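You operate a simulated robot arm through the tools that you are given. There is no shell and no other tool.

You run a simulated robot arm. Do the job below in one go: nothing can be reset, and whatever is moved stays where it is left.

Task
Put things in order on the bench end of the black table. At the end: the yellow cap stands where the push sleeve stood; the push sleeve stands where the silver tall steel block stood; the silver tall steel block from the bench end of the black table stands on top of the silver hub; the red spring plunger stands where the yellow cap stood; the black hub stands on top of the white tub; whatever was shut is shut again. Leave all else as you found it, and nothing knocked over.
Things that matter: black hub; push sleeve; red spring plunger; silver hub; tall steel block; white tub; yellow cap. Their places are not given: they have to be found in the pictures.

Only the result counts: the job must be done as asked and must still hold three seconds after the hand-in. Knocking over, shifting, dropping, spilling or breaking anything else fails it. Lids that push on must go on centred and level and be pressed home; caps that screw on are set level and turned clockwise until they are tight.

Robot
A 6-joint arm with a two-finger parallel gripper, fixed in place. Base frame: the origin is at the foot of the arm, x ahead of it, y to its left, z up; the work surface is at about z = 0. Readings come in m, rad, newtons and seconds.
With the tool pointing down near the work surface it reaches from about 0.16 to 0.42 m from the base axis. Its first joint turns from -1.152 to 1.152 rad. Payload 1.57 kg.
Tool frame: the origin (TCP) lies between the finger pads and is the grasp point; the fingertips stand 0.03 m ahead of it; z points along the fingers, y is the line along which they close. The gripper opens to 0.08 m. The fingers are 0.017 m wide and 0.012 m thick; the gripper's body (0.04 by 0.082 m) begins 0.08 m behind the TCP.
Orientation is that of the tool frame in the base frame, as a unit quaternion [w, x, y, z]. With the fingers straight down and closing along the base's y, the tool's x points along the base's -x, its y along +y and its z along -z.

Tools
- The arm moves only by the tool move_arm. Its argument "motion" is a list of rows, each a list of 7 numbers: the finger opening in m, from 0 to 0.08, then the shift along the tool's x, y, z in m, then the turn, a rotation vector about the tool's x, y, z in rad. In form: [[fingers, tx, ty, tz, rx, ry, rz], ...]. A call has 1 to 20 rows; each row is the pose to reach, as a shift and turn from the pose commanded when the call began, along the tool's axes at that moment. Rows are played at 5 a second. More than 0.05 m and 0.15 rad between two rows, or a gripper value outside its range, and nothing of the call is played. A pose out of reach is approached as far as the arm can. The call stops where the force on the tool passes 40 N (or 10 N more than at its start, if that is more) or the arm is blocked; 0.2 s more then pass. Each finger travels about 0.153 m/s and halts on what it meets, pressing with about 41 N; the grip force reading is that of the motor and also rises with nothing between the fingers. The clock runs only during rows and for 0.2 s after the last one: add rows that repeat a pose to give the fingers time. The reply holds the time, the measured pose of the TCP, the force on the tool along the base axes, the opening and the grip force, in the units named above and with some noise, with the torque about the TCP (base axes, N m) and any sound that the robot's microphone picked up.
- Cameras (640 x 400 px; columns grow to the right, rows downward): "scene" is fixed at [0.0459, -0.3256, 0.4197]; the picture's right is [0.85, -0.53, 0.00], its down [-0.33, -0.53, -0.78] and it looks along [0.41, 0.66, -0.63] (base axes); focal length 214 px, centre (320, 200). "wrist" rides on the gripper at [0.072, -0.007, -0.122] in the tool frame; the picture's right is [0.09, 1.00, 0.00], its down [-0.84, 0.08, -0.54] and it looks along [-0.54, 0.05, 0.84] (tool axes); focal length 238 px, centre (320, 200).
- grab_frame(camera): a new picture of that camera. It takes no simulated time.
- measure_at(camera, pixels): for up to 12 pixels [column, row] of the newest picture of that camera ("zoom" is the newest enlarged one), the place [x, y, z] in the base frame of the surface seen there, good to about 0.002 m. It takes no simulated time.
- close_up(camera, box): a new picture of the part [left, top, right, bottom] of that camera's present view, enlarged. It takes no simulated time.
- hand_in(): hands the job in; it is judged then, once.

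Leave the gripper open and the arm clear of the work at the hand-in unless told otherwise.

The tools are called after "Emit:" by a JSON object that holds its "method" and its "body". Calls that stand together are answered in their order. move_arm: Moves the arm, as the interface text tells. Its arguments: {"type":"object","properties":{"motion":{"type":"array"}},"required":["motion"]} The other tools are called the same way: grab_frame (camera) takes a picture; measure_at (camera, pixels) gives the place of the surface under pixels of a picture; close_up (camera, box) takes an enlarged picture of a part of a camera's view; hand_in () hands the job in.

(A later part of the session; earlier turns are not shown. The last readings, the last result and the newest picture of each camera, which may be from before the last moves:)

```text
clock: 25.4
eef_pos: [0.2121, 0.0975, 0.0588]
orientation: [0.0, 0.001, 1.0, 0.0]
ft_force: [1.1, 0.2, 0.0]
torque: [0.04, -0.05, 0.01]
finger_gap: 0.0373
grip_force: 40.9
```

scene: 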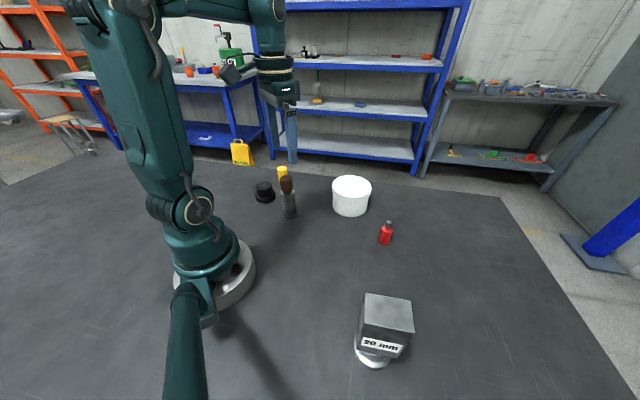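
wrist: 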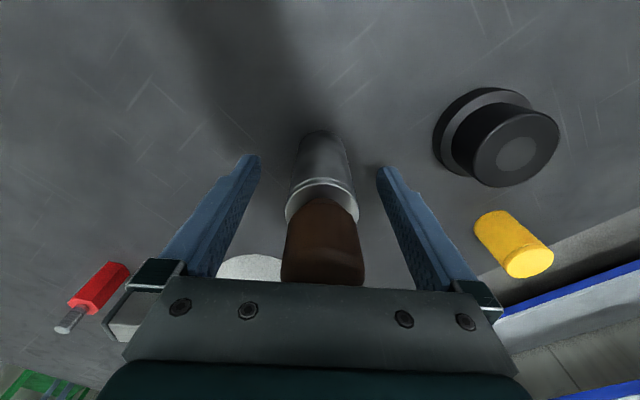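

The gap is 0.0373 m, so the sleeve's radius is about 0.0187 and its axis about (0.2118, 0.0993). I'll lift it gently by 2 cm to check the hold.

Emit:
{"method": "move_arm", "body": {"motion": [[0.0, 0, 0, -0.004, 0, 0, 0], [0.0, 0, 0, -0.01, 0, 0, 0], [0.0, 0, 0, -0.02, 0, 0, 0], [0.0, 0, 0, -0.02, 0, 0, 0]]}}

Emit:
{"method": "close_up", "body": {"camera": "scene", "box": [240, 145, 340, 225]}}

```text
clock: 26.4
eef_pos: [0.2126, 0.0995, 0.0779]
orientation: [0.0, 0.0, 1.0, 0.0]
ft_force: [0.1, -0.5, -3.1]
torque: [0.01, 0.0, 0.02]
finger_gap: 0.0374
grip_force: 41.4
```

```text
5.00 times, centred on (290, 185) of scene
```

zoom: 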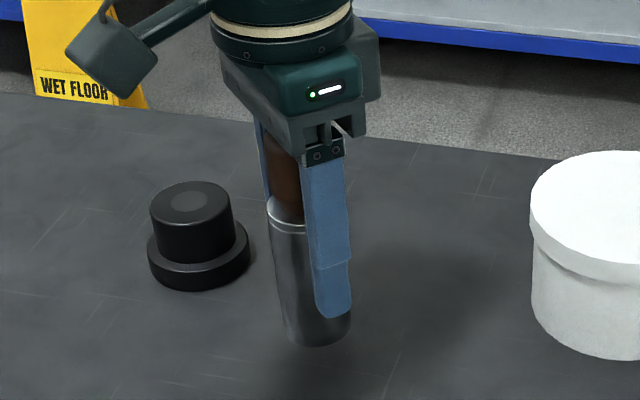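

The whole sleeve lifted cleanly, at about 3 N. I'll carry it, raised 5 cm more, to above the block's old place at (0.255, -0.141).

Emit:
{"method": "move_arm", "body": {"motion": [[0.0, 0, 0, -0.025, 0, 0, 0], [0.0, 0, 0, -0.05, 0, 0, 0], [0.0, -0.006, -0.033, -0.05, 0, 0, 0], [0.0, -0.012, -0.066, -0.05, 0, 0, 0], [0.0, -0.018, -0.1, -0.05, 0, 0, 0], [0.0, -0.024, -0.133, -0.05, 0, 0, 0], [0.0, -0.03, -0.166, -0.05, 0, 0, 0], [0.0, -0.0365, -0.2, -0.05, 0, 0, 0], [0.0, -0.041, -0.225, -0.05, 0, 0, 0], [0.0, -0.0438, -0.2393, -0.05, 0, 0, 0], [0.0, -0.0438, -0.2393, -0.05, 0, 0, 0], [0.0, -0.0438, -0.2393, -0.05, 0, 0, 0]]}}

Emit:
{"method": "grab_frame", "body": {"camera": "wrist"}}

Emit:
{"method": "grab_frame", "body": {"camera": "scene"}}

```text
clock: 29.0
eef_pos: [0.2552, -0.1436, 0.1286]
orientation: [0.001, 0.001, 1.0, 0.0]
ft_force: [0.0, 0.5, -3.1]
torque: [0.0, 0.01, 0.01]
finger_gap: 0.0379
grip_force: 41.0
```

```text
taken
```

wrist: 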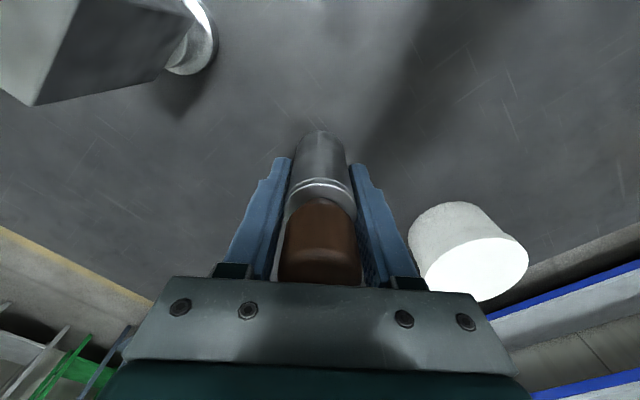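

```text
taken
```

scene: 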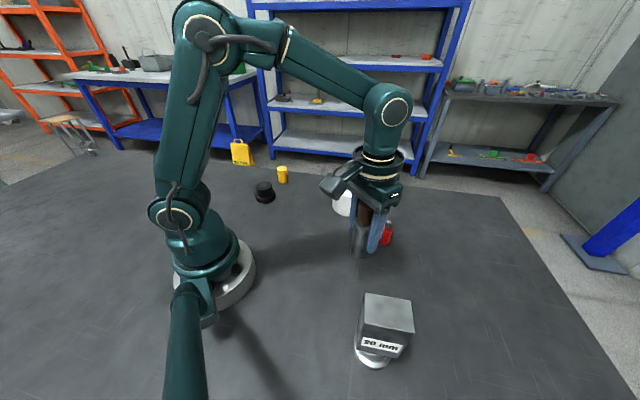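

I'll check the held sleeve's actual place over the target using both cameras.

Emit:
{"method": "close_up", "body": {"camera": "scene", "box": [330, 190, 410, 270]}}

Emit:
{"method": "measure_at", "body": {"camera": "wrist", "pixels": [[299, 160], [310, 155], [320, 150], [330, 150], [340, 160], [315, 165], [325, 165], [320, 135], [306, 145], [337, 150]]}}

```text
5.00 times, centred on (370, 230) of scene
```

zoom: 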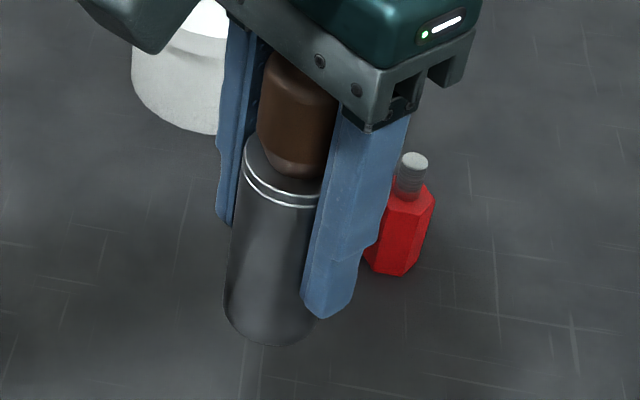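

```text
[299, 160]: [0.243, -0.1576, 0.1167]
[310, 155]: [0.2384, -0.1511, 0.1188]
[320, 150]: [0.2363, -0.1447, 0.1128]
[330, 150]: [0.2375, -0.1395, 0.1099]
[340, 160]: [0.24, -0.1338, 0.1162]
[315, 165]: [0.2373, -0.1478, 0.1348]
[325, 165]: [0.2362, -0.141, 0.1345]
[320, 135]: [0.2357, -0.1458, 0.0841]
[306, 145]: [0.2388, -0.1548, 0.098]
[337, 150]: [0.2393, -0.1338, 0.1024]
```

The sleeve's axis is actually at about (0.2548, -0.144), 3 mm off in y. I'll correct by +3 mm and lower it to just above the table.

Emit:
{"method": "move_arm", "body": {"motion": [[0.0, 0, 0.003, 0.01, 0, 0, 0], [0.0, 0, 0.003, 0.03, 0, 0, 0], [0.0, 0, 0.003, 0.05, 0, 0, 0], [0.0, 0, 0.003, 0.06, 0, 0, 0], [0.0, 0, 0.003, 0.066, 0, 0, 0], [0.0, 0, 0.003, 0.066, 0, 0, 0], [0.0, 0, 0.003, 0.066, 0, 0, 0]]}}

Emit:
{"method": "grab_frame", "body": {"camera": "wrist"}}

Emit:
{"method": "measure_at", "body": {"camera": "wrist", "pixels": [[299, 160], [310, 155], [320, 150], [330, 150], [340, 160], [315, 165], [325, 165], [320, 135], [306, 145], [337, 150]]}}

Emit:
{"method": "close_up", "body": {"camera": "scene", "box": [330, 210, 410, 290]}}

```text
clock: 30.6
eef_pos: [0.2577, -0.1406, 0.0621]
orientation: [0.0, 0.0, 1.0, 0.001]
ft_force: [-0.2, 0.2, -2.9]
torque: [-0.02, 0.04, 0.04]
finger_gap: 0.0378
grip_force: 40.9
```

```text
taken
```

wrist: 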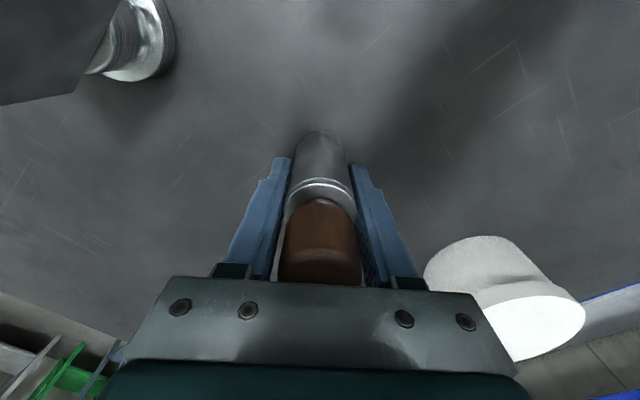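

```text
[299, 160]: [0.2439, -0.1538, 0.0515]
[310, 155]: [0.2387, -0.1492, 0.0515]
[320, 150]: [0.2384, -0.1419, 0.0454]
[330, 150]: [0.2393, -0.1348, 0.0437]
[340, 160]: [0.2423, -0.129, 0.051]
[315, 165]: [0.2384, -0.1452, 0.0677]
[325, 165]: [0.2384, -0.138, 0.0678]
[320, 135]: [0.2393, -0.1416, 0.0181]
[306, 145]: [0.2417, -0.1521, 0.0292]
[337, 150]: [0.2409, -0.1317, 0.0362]
```

```text
5.00 times, centred on (370, 250) of scene
```

zoom: 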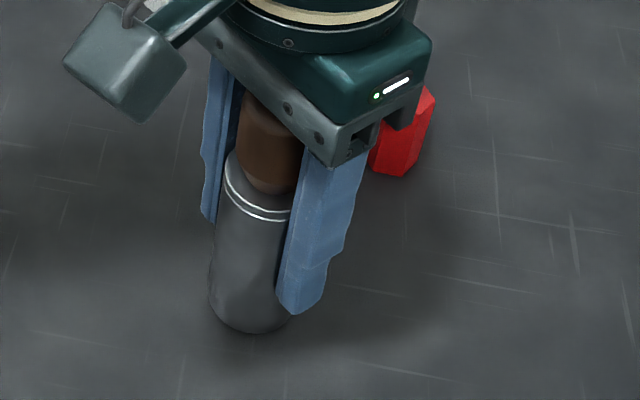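

The centre is now about (0.257, -0.141). I'll shift back 2 mm in x and ease down the last millimetres, watching the force.

Emit:
{"method": "move_arm", "body": {"motion": [[0.0, 0.002, 0, 0.0, 0, 0, 0], [0.0, 0.002, 0, 0.001, 0, 0, 0], [0.0, 0.002, 0, 0.002, 0, 0, 0], [0.0, 0.002, 0, 0.002, 0, 0, 0]]}}

```text
clock: 31.6
eef_pos: [0.2531, -0.1393, 0.0607]
orientation: [0.0, 0.001, 1.0, 0.0]
ft_force: [0.3, -0.6, -2.1]
torque: [0.0, 0.01, 0.03]
finger_gap: 0.0376
grip_force: 41.2
```

Emit:
{"method": "move_arm", "body": {"motion": [[0.0, 0, 0, 0.0007, 0, 0, 0], [0.0, 0, 0, 0.0014, 0, 0, 0], [0.0, 0, 0, 0.0014, 0, 0, 0]]}}

```text
clock: 32.4
eef_pos: [0.2537, -0.1381, 0.0595]
orientation: [0.0, 0.002, 1.0, 0.001]
ft_force: [0.0, -0.8, -3.5]
torque: [0.0, -0.04, 0.01]
finger_gap: 0.0377
grip_force: 41.2
```

There is no contact yet. I'll check the position visually once more before touching down.

Emit:
{"method": "grab_frame", "body": {"camera": "wrist"}}

Emit:
{"method": "measure_at", "body": {"camera": "wrist", "pixels": [[299, 160], [310, 155], [320, 150], [330, 150], [340, 160], [315, 165], [325, 165], [320, 135], [306, 145], [337, 150]]}}

Emit:
{"method": "close_up", "body": {"camera": "scene", "box": [330, 210, 410, 290]}}

Emit:
{"method": "measure_at", "body": {"camera": "zoom", "pixels": [[215, 250], [225, 260], [240, 265], [255, 265], [270, 265], [220, 290], [240, 300], [260, 305], [250, 325]]}}

```text
taken
```

wrist: 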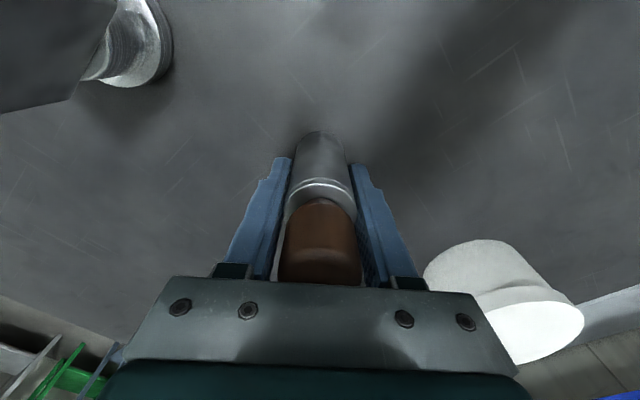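

```text
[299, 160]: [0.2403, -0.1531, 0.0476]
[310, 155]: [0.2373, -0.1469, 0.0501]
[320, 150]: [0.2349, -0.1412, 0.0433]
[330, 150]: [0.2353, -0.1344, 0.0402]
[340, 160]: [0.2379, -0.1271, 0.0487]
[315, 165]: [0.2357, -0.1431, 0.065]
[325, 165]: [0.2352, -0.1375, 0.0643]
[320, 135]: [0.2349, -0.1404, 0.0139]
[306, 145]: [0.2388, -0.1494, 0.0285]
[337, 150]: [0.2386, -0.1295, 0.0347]
```

```text
5.00 times, centred on (370, 250) of scene
```

zoom: 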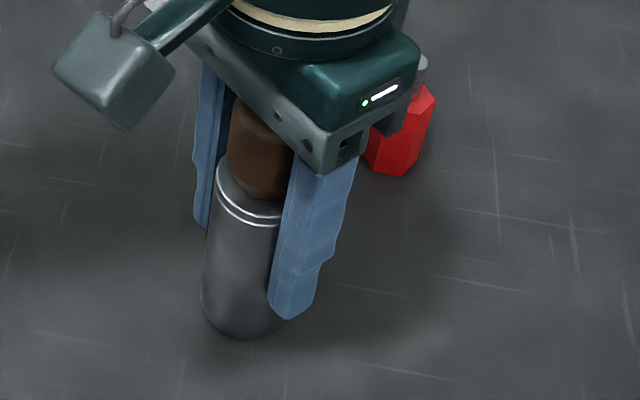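

```text
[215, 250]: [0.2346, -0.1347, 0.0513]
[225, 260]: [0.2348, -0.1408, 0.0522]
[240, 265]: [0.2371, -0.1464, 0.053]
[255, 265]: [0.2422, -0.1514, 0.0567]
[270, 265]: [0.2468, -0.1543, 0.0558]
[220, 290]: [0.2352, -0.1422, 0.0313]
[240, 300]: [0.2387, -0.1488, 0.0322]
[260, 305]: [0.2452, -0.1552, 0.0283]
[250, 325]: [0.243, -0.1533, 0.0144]
```

The sleeve is at about (0.2536, -0.139), so I'll nudge it +1 mm in x and -1.5 mm in y, then continue down.

Emit:
{"method": "move_arm", "body": {"motion": [[0.0, -0.001, -0.0015, 0.0, 0, 0, 0], [0.0, -0.001, -0.0015, 0.0007, 0, 0, 0], [0.0, -0.001, -0.0015, 0.0014, 0, 0, 0], [0.0, -0.001, -0.0015, 0.0014, 0, 0, 0]]}}

```text
clock: 33.4
eef_pos: [0.2537, -0.1397, 0.0578]
orientation: [0.0, 0.001, 1.0, 0.0]
ft_force: [-1.6, -0.3, 1.9]
torque: [0.02, 0.05, 0.02]
finger_gap: 0.0375
grip_force: 40.9
```

Contact: the force is +1.9 N, so the sleeve stands on the table. I'll open the fingers gradually.

Emit:
{"method": "move_arm", "body": {"motion": [[0.038, 0, 0, 0, 0, 0, 0], [0.041, 0, 0, 0, 0, 0, 0], [0.046, 0, 0, 0, 0, 0, 0], [0.055, 0, 0, 0, 0, 0, 0], [0.068, 0, 0, 0, 0, 0, 0], [0.08, 0, 0, 0, 0, 0, 0], [0.08, 0, 0, 0, 0, 0, 0]]}}

Emit:
{"method": "grab_frame", "body": {"camera": "wrist"}}

Emit:
{"method": "close_up", "body": {"camera": "scene", "box": [330, 210, 410, 290]}}

```text
clock: 35.0
eef_pos: [0.2533, -0.1403, 0.0575]
orientation: [0.001, 0.0, 1.0, 0.0]
ft_force: [0.3, 0.6, -0.6]
torque: [0.0, 0.0, 0.0]
finger_gap: 0.08
grip_force: 0.1
```

```text
taken
```

wrist: 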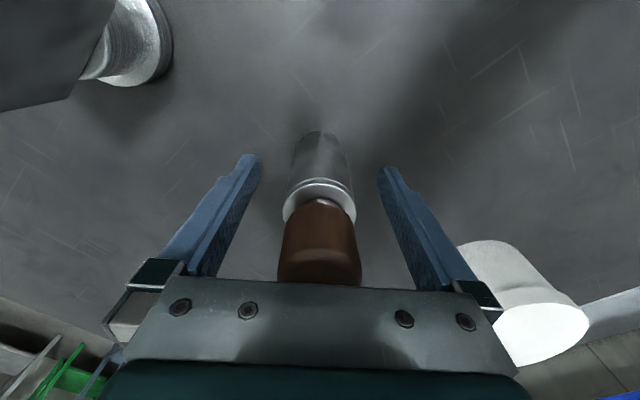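

```text
5.00 times, centred on (370, 250) of scene
```

zoom: 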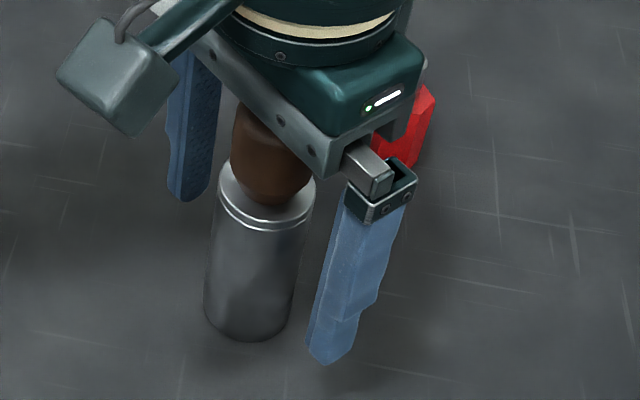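

The sleeve stands upright. I'll rise straight up and recheck its place.

Emit:
{"method": "move_arm", "body": {"motion": [[0.08, 0, 0, -0.01, 0, 0, 0], [0.08, 0, 0, -0.04, 0, 0, 0], [0.08, 0, 0, -0.08, 0, 0, 0], [0.08, 0, 0, -0.12, 0, 0, 0], [0.08, 0, 0, -0.155, 0, 0, 0], [0.08, 0, 0, -0.165, 0, 0, 0], [0.08, 0, 0, -0.165, 0, 0, 0]]}}

Emit:
{"method": "grab_frame", "body": {"camera": "wrist"}}

Emit:
{"method": "close_up", "body": {"camera": "scene", "box": [320, 210, 420, 370]}}

```text
clock: 36.6
eef_pos: [0.2567, -0.1397, 0.2214]
orientation: [0.0, 0.001, 1.0, 0.0]
ft_force: [-0.2, -0.2, 0.2]
torque: [-0.03, -0.01, 0.01]
finger_gap: 0.0799
grip_force: 0.0
```

```text
taken
```

wrist: 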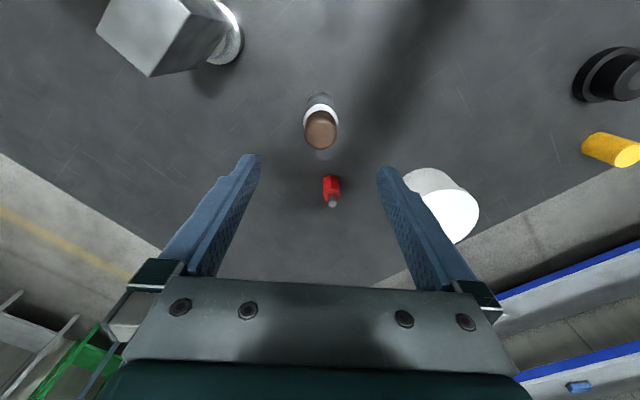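

```text
2.50 times, centred on (370, 290) of scene
```

zoom: 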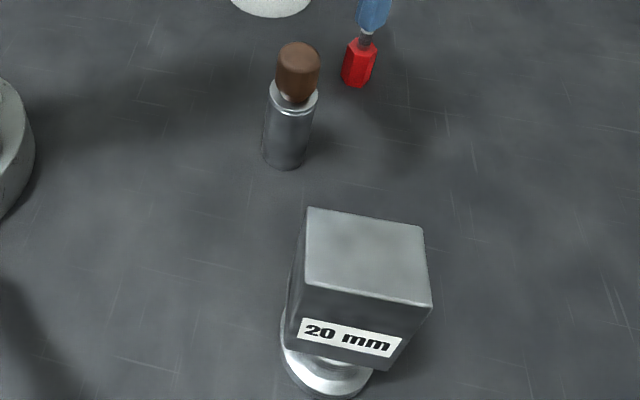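

I'll measure where the sleeve and the block-on-hub ended up, and the plunger while it is in view.

Emit:
{"method": "measure_at", "body": {"camera": "zoom", "pixels": [[270, 140], [278, 143], [287, 145], [296, 143], [304, 138], [312, 212], [422, 230], [427, 302], [308, 286], [298, 55], [355, 70], [365, 60]]}}

Emit:
{"method": "close_up", "body": {"camera": "wrist", "box": [290, 80, 370, 220]}}

Emit:
{"method": "measure_at", "body": {"camera": "zoom", "pixels": [[307, 145], [285, 140], [320, 42], [352, 300], [340, 310], [345, 345], [330, 280], [360, 285], [345, 278], [355, 350], [290, 50], [350, 50]]}}

```text
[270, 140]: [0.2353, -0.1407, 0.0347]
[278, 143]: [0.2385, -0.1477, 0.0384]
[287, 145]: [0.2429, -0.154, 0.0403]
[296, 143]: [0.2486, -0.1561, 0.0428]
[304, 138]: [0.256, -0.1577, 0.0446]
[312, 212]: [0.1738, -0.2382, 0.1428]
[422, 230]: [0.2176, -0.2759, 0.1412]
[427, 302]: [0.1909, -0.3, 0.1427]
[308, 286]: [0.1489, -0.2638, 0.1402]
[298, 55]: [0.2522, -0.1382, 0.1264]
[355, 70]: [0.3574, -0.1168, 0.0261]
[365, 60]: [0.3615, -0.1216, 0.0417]
```

```text
2.86 times, centred on (330, 150) of wrist
```

zoom: 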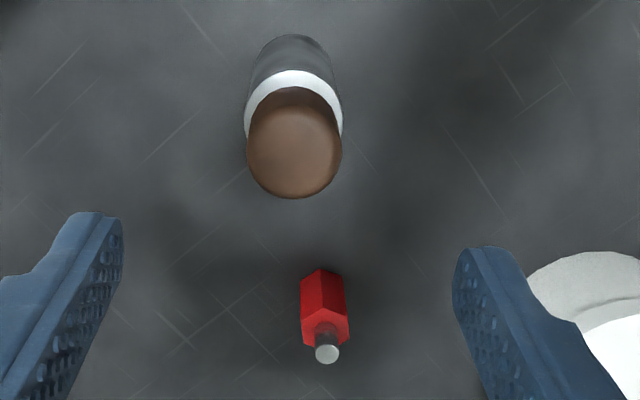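

```text
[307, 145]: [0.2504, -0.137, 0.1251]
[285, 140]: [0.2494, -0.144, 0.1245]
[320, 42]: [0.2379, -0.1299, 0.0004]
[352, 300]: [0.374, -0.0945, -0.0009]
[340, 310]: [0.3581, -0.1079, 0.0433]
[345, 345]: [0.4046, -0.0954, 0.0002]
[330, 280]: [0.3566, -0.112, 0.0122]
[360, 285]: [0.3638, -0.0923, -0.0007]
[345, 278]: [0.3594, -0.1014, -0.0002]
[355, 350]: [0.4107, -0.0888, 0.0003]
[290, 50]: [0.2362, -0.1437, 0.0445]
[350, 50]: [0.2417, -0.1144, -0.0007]
```

The sleeve stands at about (0.254, -0.139) and the block is centred on the hub to within 2 mm. Next is the yellow cap: I'll move the open hand over to about (0.262, 0.262) at the same height and look.

Emit:
{"method": "move_arm", "body": {"motion": [[0.08, -0.001, 0.036, 0, 0, 0, 0], [0.08, -0.002, 0.073, 0, 0, 0, 0], [0.08, -0.003, 0.11, 0, 0, 0, 0], [0.08, -0.004, 0.147, 0, 0, 0, 0], [0.08, -0.005, 0.184, 0, 0, 0, 0], [0.08, -0.006, 0.221, 0, 0, 0, 0], [0.08, -0.007, 0.258, 0, 0, 0, 0], [0.08, -0.0075, 0.295, 0, 0, 0, 0], [0.08, -0.008, 0.332, 0, 0, 0, 0], [0.08, -0.0085, 0.369, 0, 0, 0, 0], [0.08, -0.0085, 0.395, 0, 0, 0, 0], [0.08, -0.0085, 0.4015, 0, 0, 0, 0], [0.08, -0.0085, 0.4015, 0, 0, 0, 0]]}}

Emit:
{"method": "grab_frame", "body": {"camera": "wrist"}}

Emit:
{"method": "grab_frame", "body": {"camera": "scene"}}

```text
clock: 39.4
eef_pos: [0.256, 0.2526, 0.2153]
orientation: [0.001, 0.0, 1.0, 0.0]
ft_force: [0.5, -0.2, -0.3]
torque: [0.03, -0.01, -0.03]
finger_gap: 0.0799
grip_force: 0.0
out of reach, approached as far as the arm can: row 11, 12, 13
```

```text
taken
```

wrist: 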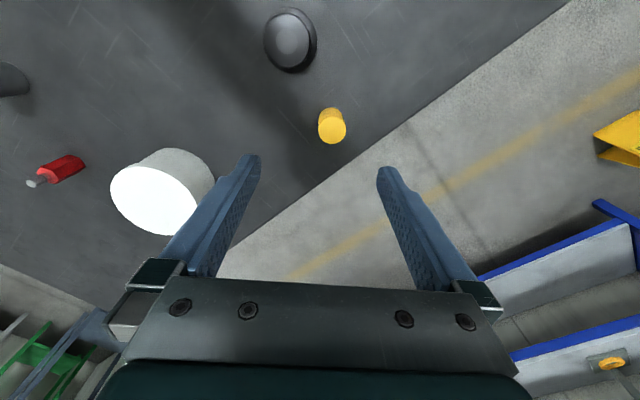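

```text
taken
```

scene: 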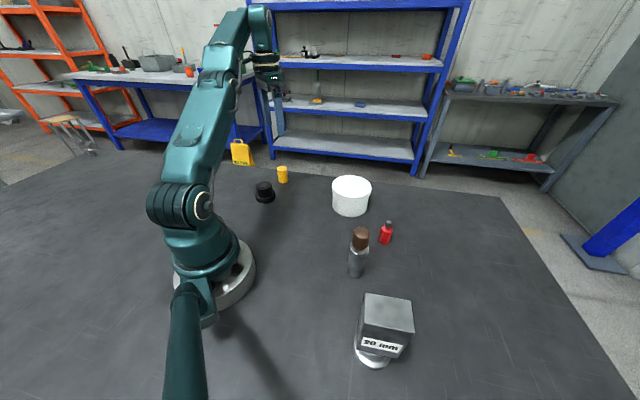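

That was slightly beyond reach at this height, and the hand stopped at (0.256, 0.253). I'll zoom in on the cap, the black hub and the tub here.

Emit:
{"method": "close_up", "body": {"camera": "wrist", "box": [290, 85, 380, 155]}}

Emit:
{"method": "measure_at", "body": {"camera": "zoom", "pixels": [[302, 235], [230, 235], [370, 225], [300, 180], [305, 300], [260, 150], [240, 165], [300, 130], [350, 150], [330, 135], [270, 135], [360, 170]]}}

Emit:
{"method": "close_up", "body": {"camera": "scene", "box": [245, 155, 305, 210]}}

Emit:
{"method": "measure_at", "body": {"camera": "zoom", "pixels": [[330, 100], [310, 140], [330, 140], [350, 140], [370, 140], [345, 92], [320, 92], [370, 92], [345, 165], [195, 205], [195, 265], [260, 240]]}}

```text
5.71 times, centred on (335, 120) of wrist
```

zoom: 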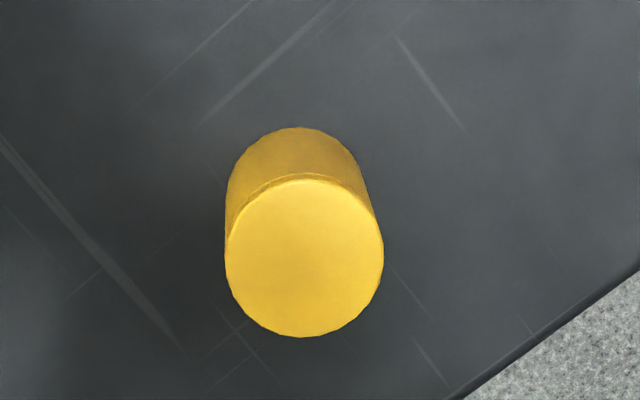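

```text
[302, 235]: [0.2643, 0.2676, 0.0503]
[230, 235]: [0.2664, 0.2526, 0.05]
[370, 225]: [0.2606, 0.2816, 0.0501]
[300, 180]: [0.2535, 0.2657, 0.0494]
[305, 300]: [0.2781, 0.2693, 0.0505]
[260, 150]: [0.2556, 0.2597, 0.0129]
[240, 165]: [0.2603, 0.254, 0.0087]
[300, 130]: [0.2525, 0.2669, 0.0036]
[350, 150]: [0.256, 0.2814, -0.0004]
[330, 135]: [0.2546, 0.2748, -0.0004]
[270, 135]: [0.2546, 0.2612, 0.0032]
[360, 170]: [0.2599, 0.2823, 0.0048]
```

```text
7.27 times, centred on (275, 182) of scene
```

zoom: 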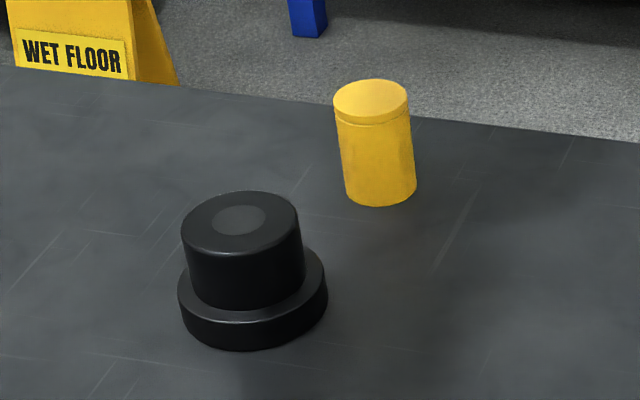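

```text
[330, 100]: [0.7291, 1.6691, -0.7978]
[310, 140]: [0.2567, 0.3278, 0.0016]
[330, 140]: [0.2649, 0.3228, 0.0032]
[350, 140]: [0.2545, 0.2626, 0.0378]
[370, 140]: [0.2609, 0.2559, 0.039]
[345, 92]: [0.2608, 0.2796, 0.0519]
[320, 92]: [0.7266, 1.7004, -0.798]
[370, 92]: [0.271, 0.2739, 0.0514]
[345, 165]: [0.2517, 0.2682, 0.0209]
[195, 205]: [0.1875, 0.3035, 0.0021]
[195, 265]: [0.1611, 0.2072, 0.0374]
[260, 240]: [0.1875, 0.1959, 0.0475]
```

The cap's centre is about (0.269, 0.268), radius 0.016 and height 0.05. I'll step back 3 cm in x and y into easy reach, which also shows me which pose the arm counts from.

Emit:
{"method": "move_arm", "body": {"motion": [[0.08, 0.015, -0.015, 0, 0, 0, 0], [0.08, 0.03, -0.03, 0, 0, 0, 0], [0.08, 0.03, -0.03, 0, 0, 0, 0]]}}

```text
clock: 40.2
eef_pos: [0.2252, 0.2219, 0.2166]
orientation: [0.001, 0.001, 1.0, -0.001]
ft_force: [-0.1, -0.1, -0.5]
torque: [-0.02, -0.01, -0.02]
finger_gap: 0.0801
grip_force: 0.1
```

It counts from the reached pose, now about (0.2255, 0.222, 0.216). I'll go down to z≈0.11, which leaves the fingertips above the hub and cap, and then out over the cap.

Emit:
{"method": "move_arm", "body": {"motion": [[0.08, 0, 0, 0.035, 0, 0, 0], [0.08, 0, 0, 0.07, 0, 0, 0], [0.08, 0, 0, 0.106, 0, 0, 0], [0.08, -0.0145, 0.0153, 0.106, 0, 0, 0], [0.08, -0.029, 0.0305, 0.106, 0, 0, 0], [0.08, -0.0435, 0.0458, 0.106, 0, 0, 0], [0.08, -0.0435, 0.0458, 0.106, 0, 0, 0], [0.08, -0.0435, 0.0458, 0.106, 0, 0, 0]]}}

Emit:
{"method": "grab_frame", "body": {"camera": "wrist"}}

Emit:
{"method": "close_up", "body": {"camera": "scene", "box": [235, 120, 345, 210]}}

```text
clock: 42.0
eef_pos: [0.269, 0.2682, 0.1079]
orientation: [0.0, 0.001, 1.0, 0.001]
ft_force: [-0.1, 0.4, 0.2]
torque: [0.02, 0.02, 0.01]
finger_gap: 0.0799
grip_force: 0.1
```

```text
taken
```

wrist: 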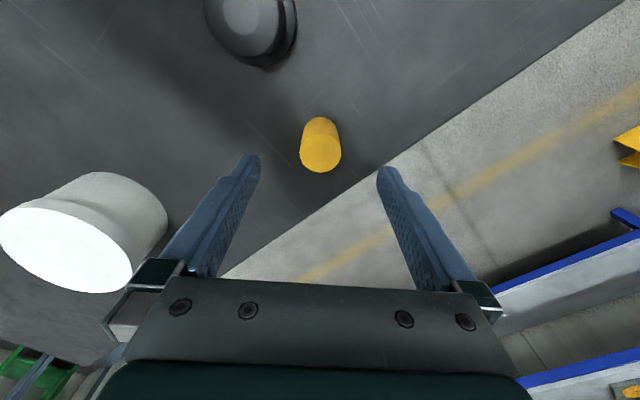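

```text
4.44 times, centred on (290, 165) of scene
```

zoom: 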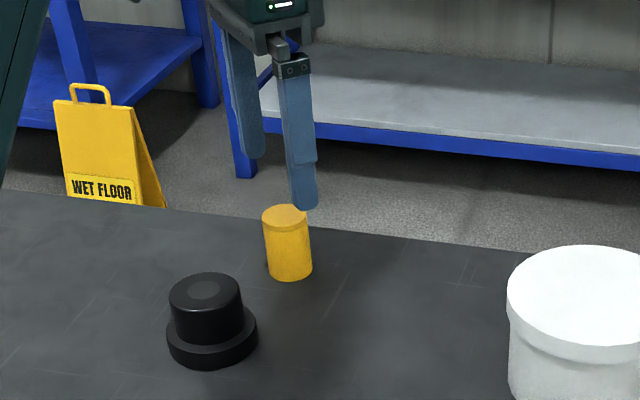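

The hand is over the cap at (0.269, 0.268). I'll measure the cap's top again from here before going down.

Emit:
{"method": "close_up", "body": {"camera": "wrist", "box": [280, 100, 360, 190]}}

Emit:
{"method": "measure_at", "body": {"camera": "zoom", "pixels": [[323, 235], [240, 235], [405, 230], [320, 165], [325, 305], [330, 90], [260, 130], [375, 110], [400, 130]]}}

Emit:
{"method": "measure_at", "body": {"camera": "wrist", "pixels": [[65, 248], [5, 230], [130, 270], [50, 207], [90, 292], [150, 200], [110, 180], [240, 15]]}}

```text
4.44 times, centred on (320, 145) of wrist
```

zoom: 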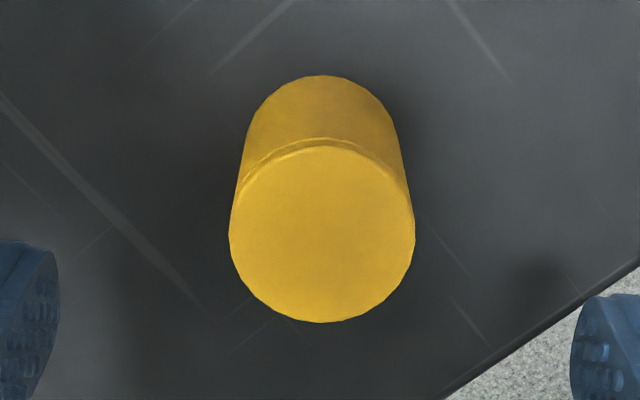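

```text
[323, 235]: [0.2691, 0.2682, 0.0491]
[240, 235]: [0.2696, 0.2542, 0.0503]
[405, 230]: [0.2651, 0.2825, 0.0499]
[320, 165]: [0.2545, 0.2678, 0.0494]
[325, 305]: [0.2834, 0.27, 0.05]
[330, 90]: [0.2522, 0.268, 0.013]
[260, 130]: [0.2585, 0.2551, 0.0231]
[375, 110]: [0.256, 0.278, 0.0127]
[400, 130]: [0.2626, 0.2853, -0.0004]
```

```text
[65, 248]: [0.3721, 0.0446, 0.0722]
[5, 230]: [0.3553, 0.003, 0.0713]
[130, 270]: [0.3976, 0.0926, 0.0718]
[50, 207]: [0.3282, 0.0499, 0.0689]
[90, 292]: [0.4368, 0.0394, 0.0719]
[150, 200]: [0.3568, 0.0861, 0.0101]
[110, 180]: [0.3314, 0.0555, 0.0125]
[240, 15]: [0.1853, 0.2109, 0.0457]
```

The cap's centre is confirmed at (0.269, 0.268). I'll descend to TCP z≈0.04.

Emit:
{"method": "move_arm", "body": {"motion": [[0.08, 0, 0, 0.025, 0, 0, 0], [0.08, 0, 0, 0.05, 0, 0, 0], [0.08, 0, 0, 0.068, 0, 0, 0], [0.08, 0, 0, 0.068, 0, 0, 0]]}}

Emit:
{"method": "grab_frame", "body": {"camera": "wrist"}}

Emit:
{"method": "close_up", "body": {"camera": "scene", "box": [235, 130, 335, 210]}}

```text
clock: 43.0
eef_pos: [0.2692, 0.2706, 0.0395]
orientation: [0.0, 0.0, 1.0, 0.0]
ft_force: [-0.1, 0.8, -0.3]
torque: [-0.03, 0.0, 0.0]
finger_gap: 0.0801
grip_force: 0.2
```

```text
taken
```

wrist: 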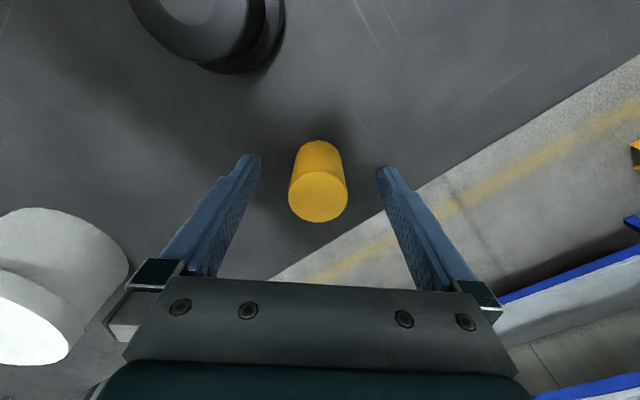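

```text
5.00 times, centred on (285, 170) of scene
```

zoom: 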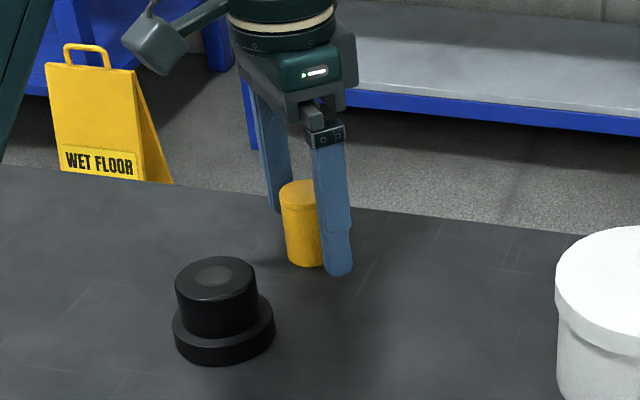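

The cap is centred between the fingers. I'll close and lift 2 cm.

Emit:
{"method": "move_arm", "body": {"motion": [[0.05, 0, 0, 0, 0, 0, 0], [0.02, 0, 0, 0, 0, 0, 0], [0.0, 0, 0, 0, 0, 0, 0], [0.0, 0, 0, 0, 0, 0, 0], [0.0, 0, 0, -0.005, 0, 0, 0], [0.0, 0, 0, -0.02, 0, 0, 0], [0.0, 0, 0, -0.02, 0, 0, 0]]}}

Emit:
{"method": "grab_frame", "body": {"camera": "wrist"}}

Emit:
{"method": "close_up", "body": {"camera": "scene", "box": [235, 130, 335, 210]}}

```text
clock: 44.6
eef_pos: [0.2696, 0.2673, 0.0611]
orientation: [0.0, 0.001, 1.0, 0.0]
ft_force: [0.3, -1.0, 0.0]
torque: [-0.02, 0.01, 0.01]
finger_gap: 0.0319
grip_force: 41.1
```

```text
taken
```

wrist: 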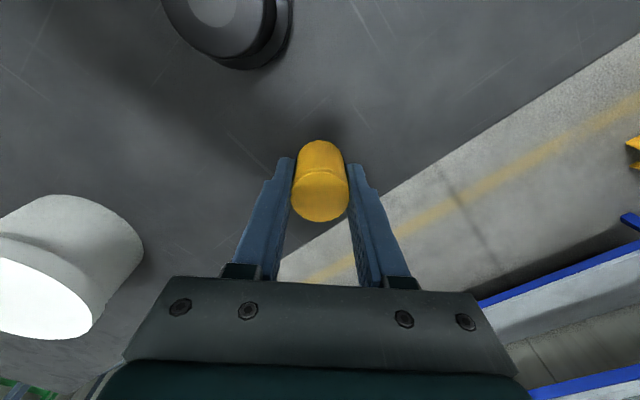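

```text
5.00 times, centred on (285, 170) of scene
```

zoom: 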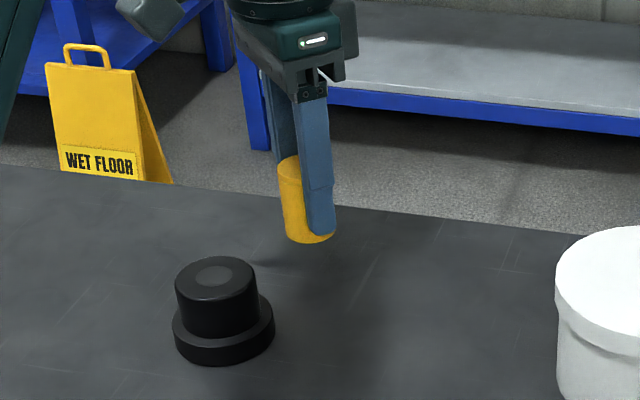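

The cap is held with a 0.032 m gap. I'll raise it 6 cm and carry it to over the sleeve's old place at (0.212, 0.0993).

Emit:
{"method": "move_arm", "body": {"motion": [[0.0, 0, 0, -0.03, 0, 0, 0], [0.0, 0, 0, -0.06, 0, 0, 0], [0.0, 0.0115, -0.0338, -0.06, 0, 0, 0], [0.0, 0.023, -0.0676, -0.06, 0, 0, 0], [0.0, 0.0343, -0.1013, -0.06, 0, 0, 0], [0.0, 0.0458, -0.135, -0.06, 0, 0, 0], [0.0, 0.053, -0.158, -0.06, 0, 0, 0], [0.0, 0.0572, -0.169, -0.06, 0, 0, 0], [0.0, 0.0572, -0.169, -0.06, 0, 0, 0], [0.0, 0.0572, -0.169, -0.06, 0, 0, 0]]}}

Emit:
{"method": "grab_frame", "body": {"camera": "wrist"}}

Emit:
{"method": "close_up", "body": {"camera": "wrist", "box": [280, 120, 360, 230]}}

Emit:
{"method": "measure_at", "body": {"camera": "wrist", "pixels": [[320, 195], [295, 190], [345, 190], [320, 172], [320, 215], [320, 145], [310, 160], [330, 160], [302, 150], [338, 150]]}}

```text
clock: 46.8
eef_pos: [0.2126, 0.1006, 0.1205]
orientation: [-0.001, 0.0, 1.0, 0.0]
ft_force: [0.5, -0.1, -1.1]
torque: [0.01, 0.01, -0.01]
finger_gap: 0.0316
grip_force: 40.1
```

```text
taken
```

wrist: 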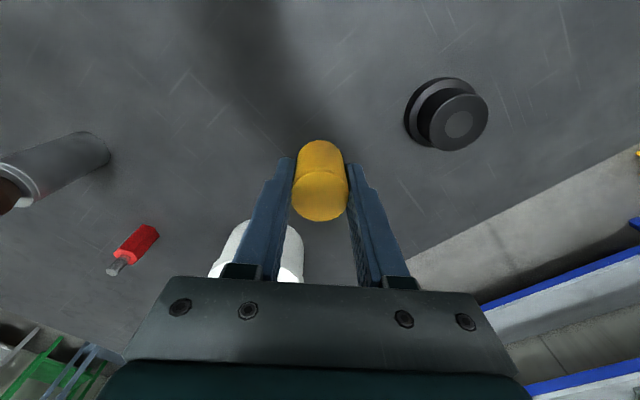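

```text
3.64 times, centred on (320, 175) of wrist
```

zoom: 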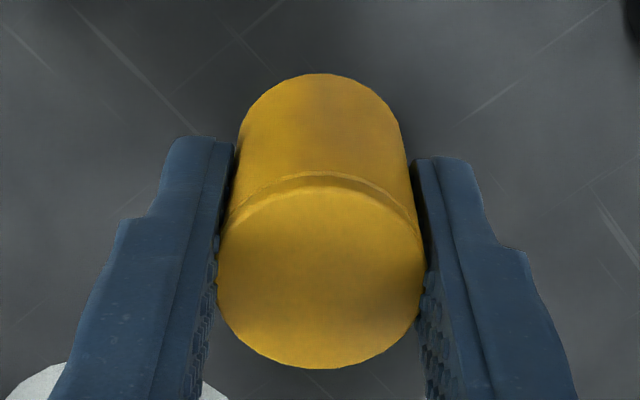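

```text
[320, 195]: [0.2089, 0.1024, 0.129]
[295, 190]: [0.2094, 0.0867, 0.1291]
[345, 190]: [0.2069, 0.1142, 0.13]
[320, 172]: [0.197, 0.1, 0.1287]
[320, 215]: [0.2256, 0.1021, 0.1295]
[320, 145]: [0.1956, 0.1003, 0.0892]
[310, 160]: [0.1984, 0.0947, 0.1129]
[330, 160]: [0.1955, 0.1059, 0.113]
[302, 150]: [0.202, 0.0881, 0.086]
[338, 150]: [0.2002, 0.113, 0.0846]
```

The cap's centre is at about (0.2117, 0.101), so I'll correct -2 mm in y and lower it to 4 mm above the table.

Emit:
{"method": "move_arm", "body": {"motion": [[0.0, 0, -0.002, 0.01, 0, 0, 0], [0.0, 0, -0.002, 0.035, 0, 0, 0], [0.0, 0, -0.002, 0.06, 0, 0, 0], [0.0, 0, -0.002, 0.072, 0, 0, 0], [0.0, 0, -0.002, 0.076, 0, 0, 0], [0.0, 0, -0.002, 0.076, 0, 0, 0]]}}

Emit:
{"method": "grab_frame", "body": {"camera": "wrist"}}

Emit:
{"method": "measure_at", "body": {"camera": "wrist", "pixels": [[320, 195], [295, 190], [345, 190], [320, 172], [320, 215], [320, 145], [310, 160], [330, 160], [302, 150], [338, 150]]}}

Emit:
{"method": "close_up", "body": {"camera": "scene", "box": [250, 150, 330, 220]}}

```text
clock: 48.2
eef_pos: [0.2113, 0.0974, 0.0458]
orientation: [0.0, 0.001, 1.0, 0.0]
ft_force: [-0.6, -0.6, 0.2]
torque: [0.01, -0.02, 0.0]
finger_gap: 0.0318
grip_force: 40.3
```

```text
taken
```

wrist: 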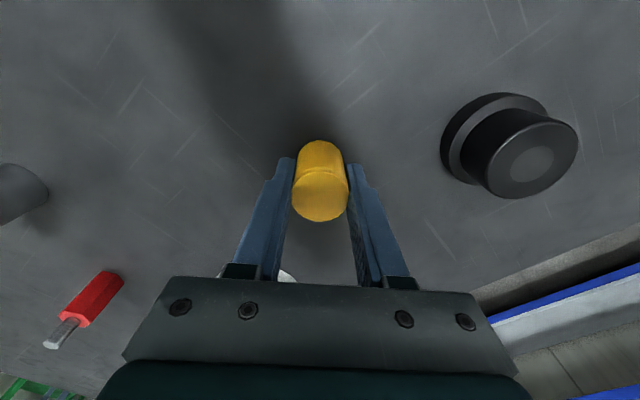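

```text
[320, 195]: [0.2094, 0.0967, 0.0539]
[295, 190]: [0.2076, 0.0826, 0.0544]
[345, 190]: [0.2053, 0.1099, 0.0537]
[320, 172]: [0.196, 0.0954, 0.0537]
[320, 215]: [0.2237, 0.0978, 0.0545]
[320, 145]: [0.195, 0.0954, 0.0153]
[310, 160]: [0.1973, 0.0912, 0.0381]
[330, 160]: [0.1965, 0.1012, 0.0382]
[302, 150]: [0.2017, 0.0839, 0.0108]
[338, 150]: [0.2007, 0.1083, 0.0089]
```

```text
5.71 times, centred on (290, 185) of scene
```

zoom: 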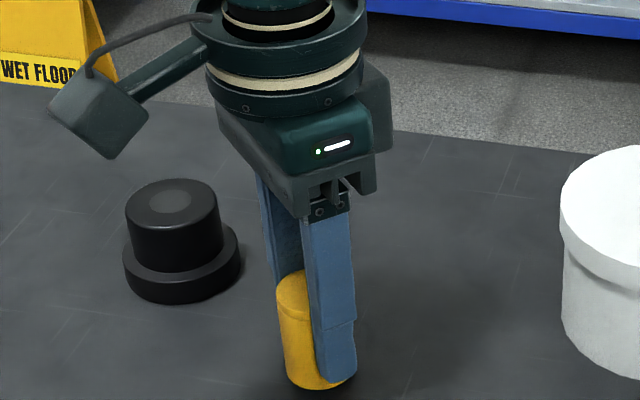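

The cap's centre reads about (0.211, 0.0965). I'll shift +2 mm in y and step down to the table.

Emit:
{"method": "move_arm", "body": {"motion": [[0.0, 0, 0.002, 0, 0, 0, 0], [0.0, 0, 0.002, 0.001, 0, 0, 0], [0.0, 0, 0.002, 0.002, 0, 0, 0], [0.0, 0, 0.002, 0.003, 0, 0, 0], [0.0, 0, 0.002, 0.003, 0, 0, 0]]}}

```text
clock: 49.4
eef_pos: [0.2124, 0.0984, 0.0422]
orientation: [0.0, 0.0, 1.0, 0.0]
ft_force: [-1.3, -0.5, 0.6]
torque: [-0.02, -0.01, 0.0]
finger_gap: 0.0318
grip_force: 40.1
```

Emit:
{"method": "move_arm", "body": {"motion": [[0.0, 0, 0, 0.0005, 0, 0, 0], [0.0, 0, 0, 0.001, 0, 0, 0], [0.0, 0, 0, 0.001, 0, 0, 0]]}}

```text
clock: 50.2
eef_pos: [0.2133, 0.0993, 0.0425]
orientation: [0.001, 0.001, 1.0, 0.0]
ft_force: [0.2, -6.5, 26.6]
torque: [-0.15, -0.08, 0.11]
finger_gap: 0.0316
grip_force: 40.5
```

Firm contact at 26 N, so I'll ease up a little before releasing.

Emit:
{"method": "move_arm", "body": {"motion": [[0.0, 0, 0, -0.0007, 0, 0, 0], [0.0, 0, 0, -0.0007, 0, 0, 0], [0.0, 0, 0, -0.0007, 0, 0, 0]]}}

```text
clock: 51.0
eef_pos: [0.2124, 0.0995, 0.0415]
orientation: [0.001, 0.001, 1.0, 0.001]
ft_force: [4.7, 2.8, 8.8]
torque: [0.08, -0.21, 0.01]
finger_gap: 0.0314
grip_force: 40.5
```

Emit:
{"method": "move_arm", "body": {"motion": [[0.0, 0, 0, -0.0003, 0, 0, 0], [0.0, 0, 0, -0.0003, 0, 0, 0], [0.0, 0, 0, -0.0003, 0, 0, 0]]}}

```text
clock: 51.8
eef_pos: [0.2119, 0.0977, 0.0417]
orientation: [-0.002, 0.001, 1.0, -0.001]
ft_force: [-1.3, 1.3, 3.0]
torque: [0.08, 0.03, 0.01]
finger_gap: 0.0316
grip_force: 40.6
```

The load is down to 3 N. I'll open gradually and rise.

Emit:
{"method": "move_arm", "body": {"motion": [[0.032, 0, 0, 0, 0, 0, 0], [0.035, 0, 0, 0, 0, 0, 0], [0.041, 0, 0, 0, 0, 0, 0], [0.052, 0, 0, 0, 0, 0, 0], [0.066, 0, 0, 0, 0, 0, 0], [0.08, 0, 0, 0, 0, 0, 0], [0.08, 0, 0, 0, 0, 0, 0], [0.08, 0, 0, -0.01, 0, 0, 0], [0.08, 0, 0, -0.04, 0, 0, 0], [0.08, 0, 0, -0.08, 0, 0, 0], [0.08, 0, 0, -0.12, 0, 0, 0], [0.08, 0, 0, -0.15, 0, 0, 0], [0.08, 0, 0, -0.15, 0, 0, 0]]}}

Emit:
{"method": "grab_frame", "body": {"camera": "wrist"}}

Emit:
{"method": "grab_frame", "body": {"camera": "scene"}}

```text
clock: 54.6
eef_pos: [0.2137, 0.0984, 0.1934]
orientation: [0.0, 0.001, 1.0, 0.0]
ft_force: [-1.0, 0.2, 0.4]
torque: [0.01, -0.02, -0.01]
finger_gap: 0.0801
grip_force: 0.0
```

```text
taken
```

wrist: 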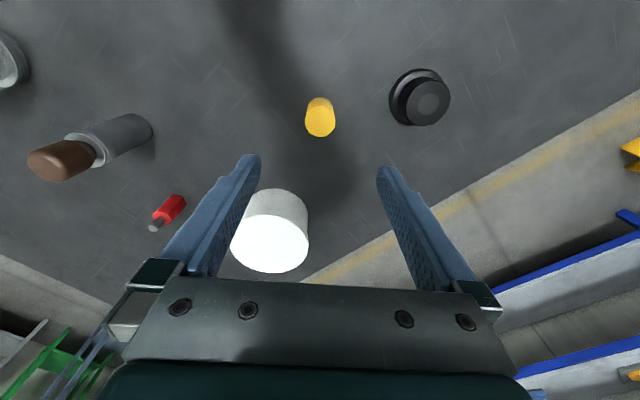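

```text
taken
```

scene: 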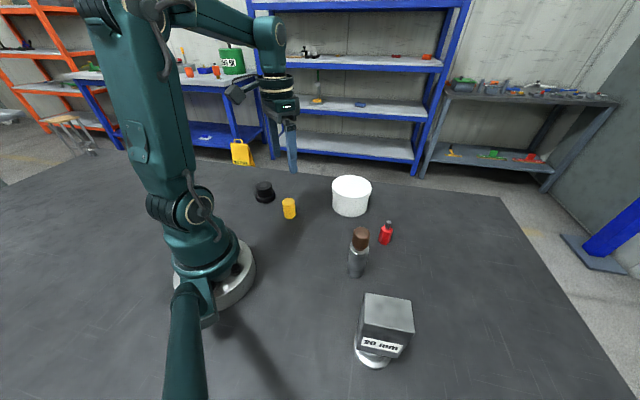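

The cap stands where the sleeve was. I'll check its position, then go for the plunger with the hand turned so the camera arm stays away from the tall sleeve.

Emit:
{"method": "close_up", "body": {"camera": "wrist", "box": [290, 80, 350, 150]}}

Emit:
{"method": "measure_at", "body": {"camera": "zoom", "pixels": [[320, 220], [240, 220], [400, 215], [320, 165], [320, 300], [320, 110], [260, 150], [380, 140]]}}

Emit:
{"method": "move_arm", "body": {"motion": [[0.08, -0.0107, -0.0188, 0, 0, 0, 0.12], [0.08, -0.0215, -0.0377, 0, 0, 0, 0.24], [0.08, -0.0322, -0.0566, 0, 0, 0, 0.36], [0.08, -0.043, -0.0754, 0, 0, 0, 0.48], [0.08, -0.0537, -0.0942, 0, 0, 0, 0.6], [0.08, -0.0645, -0.1131, 0, 0, 0, 0.72], [0.08, -0.0752, -0.132, 0, 0, 0, 0.84], [0.08, -0.086, -0.1508, 0, 0, 0, 0.96], [0.08, -0.0967, -0.1697, 0, 0, 0, 1.08], [0.08, -0.1075, -0.1885, 0, 0, 0, 1.2], [0.08, -0.1075, -0.1885, 0, 0, 0, 1.2]]}}

Emit:
{"method": "grab_frame", "body": {"camera": "wrist"}}

Emit:
{"method": "grab_frame", "body": {"camera": "scene"}}

```text
5.71 times, centred on (320, 115) of wrist
```

zoom: 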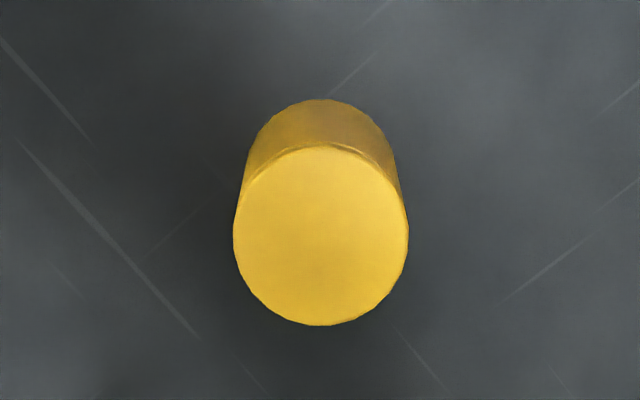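

```text
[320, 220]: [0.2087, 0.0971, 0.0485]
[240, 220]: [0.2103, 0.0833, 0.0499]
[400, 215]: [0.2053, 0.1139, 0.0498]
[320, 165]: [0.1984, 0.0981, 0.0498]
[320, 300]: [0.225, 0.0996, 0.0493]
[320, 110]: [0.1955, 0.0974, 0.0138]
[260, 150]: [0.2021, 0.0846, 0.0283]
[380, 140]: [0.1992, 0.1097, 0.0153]
```

```text
clock: 57.0
eef_pos: [0.3204, -0.0895, 0.191]
orientation: [0.0, 0.566, 0.825, 0.0]
ft_force: [0.5, -0.2, 0.6]
torque: [0.0, 0.01, -0.02]
finger_gap: 0.0803
grip_force: 0.0
```

```text
taken
```

wrist: 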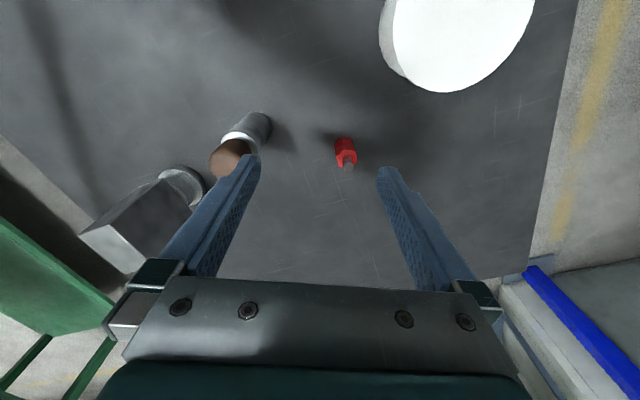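

```text
taken
```

scene: 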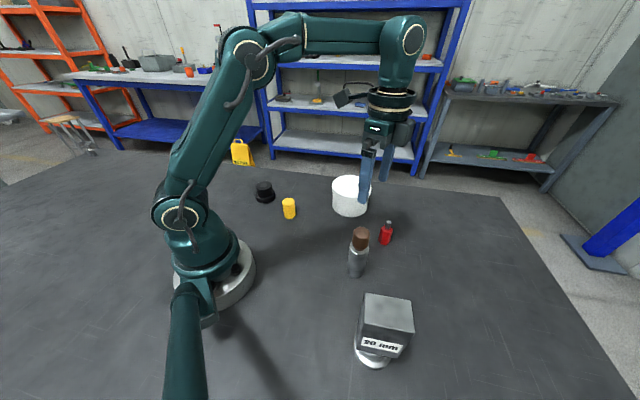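

The cap is at (0.2115, 0.0986), which is right. Now I'll zoom in on the plunger to find its centre and hex orientation.

Emit:
{"method": "close_up", "body": {"camera": "wrist", "box": [325, 125, 370, 180]}}

Emit:
{"method": "measure_at", "body": {"camera": "zoom", "pixels": [[355, 290], [355, 255], [290, 270], [375, 215], [265, 215], [300, 110], [280, 150], [340, 170], [365, 300], [320, 245], [350, 120], [300, 290]]}}

Emit:
{"method": "close_up", "body": {"camera": "scene", "box": [365, 210, 410, 255]}}

Emit:
{"method": "measure_at", "body": {"camera": "zoom", "pixels": [[325, 105], [335, 100], [290, 190], [320, 210], [350, 200], [300, 280], [330, 290], [285, 160], [360, 165], [320, 150], [275, 230], [345, 250]]}}

```text
7.27 times, centred on (348, 152) of wrist
```

zoom: 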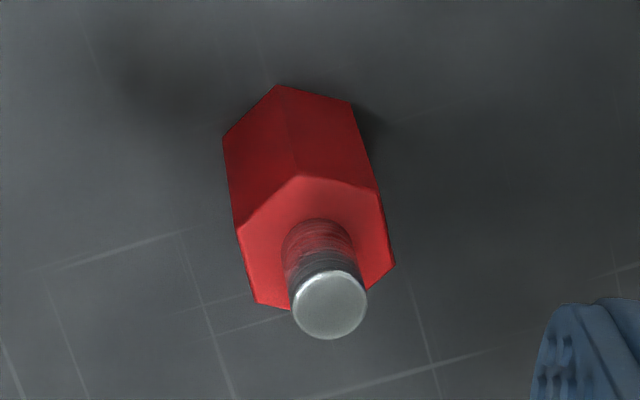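

```text
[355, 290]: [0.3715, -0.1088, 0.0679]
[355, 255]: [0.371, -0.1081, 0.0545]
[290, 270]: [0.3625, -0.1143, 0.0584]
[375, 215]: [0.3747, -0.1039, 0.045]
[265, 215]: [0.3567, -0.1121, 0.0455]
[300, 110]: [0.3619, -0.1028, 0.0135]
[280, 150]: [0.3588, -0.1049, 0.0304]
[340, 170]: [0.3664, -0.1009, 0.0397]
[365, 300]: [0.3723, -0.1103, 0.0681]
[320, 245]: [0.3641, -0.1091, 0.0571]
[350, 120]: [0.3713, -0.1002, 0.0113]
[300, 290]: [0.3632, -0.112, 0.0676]
```

```text
8.89 times, centred on (388, 232) of scene
```

zoom: 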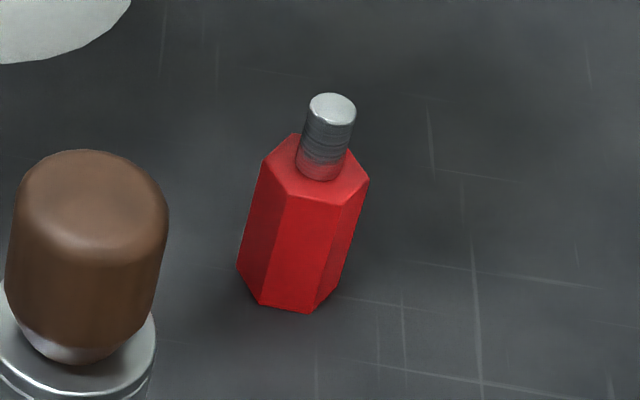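

```text
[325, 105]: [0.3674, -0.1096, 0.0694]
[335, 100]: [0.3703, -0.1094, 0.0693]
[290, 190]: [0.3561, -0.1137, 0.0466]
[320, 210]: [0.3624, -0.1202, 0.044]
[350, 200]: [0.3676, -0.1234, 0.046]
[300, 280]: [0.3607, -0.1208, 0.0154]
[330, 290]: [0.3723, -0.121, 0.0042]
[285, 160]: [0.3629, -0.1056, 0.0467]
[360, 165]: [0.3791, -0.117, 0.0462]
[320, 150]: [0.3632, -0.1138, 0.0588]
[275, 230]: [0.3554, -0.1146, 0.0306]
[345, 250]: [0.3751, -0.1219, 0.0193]
```

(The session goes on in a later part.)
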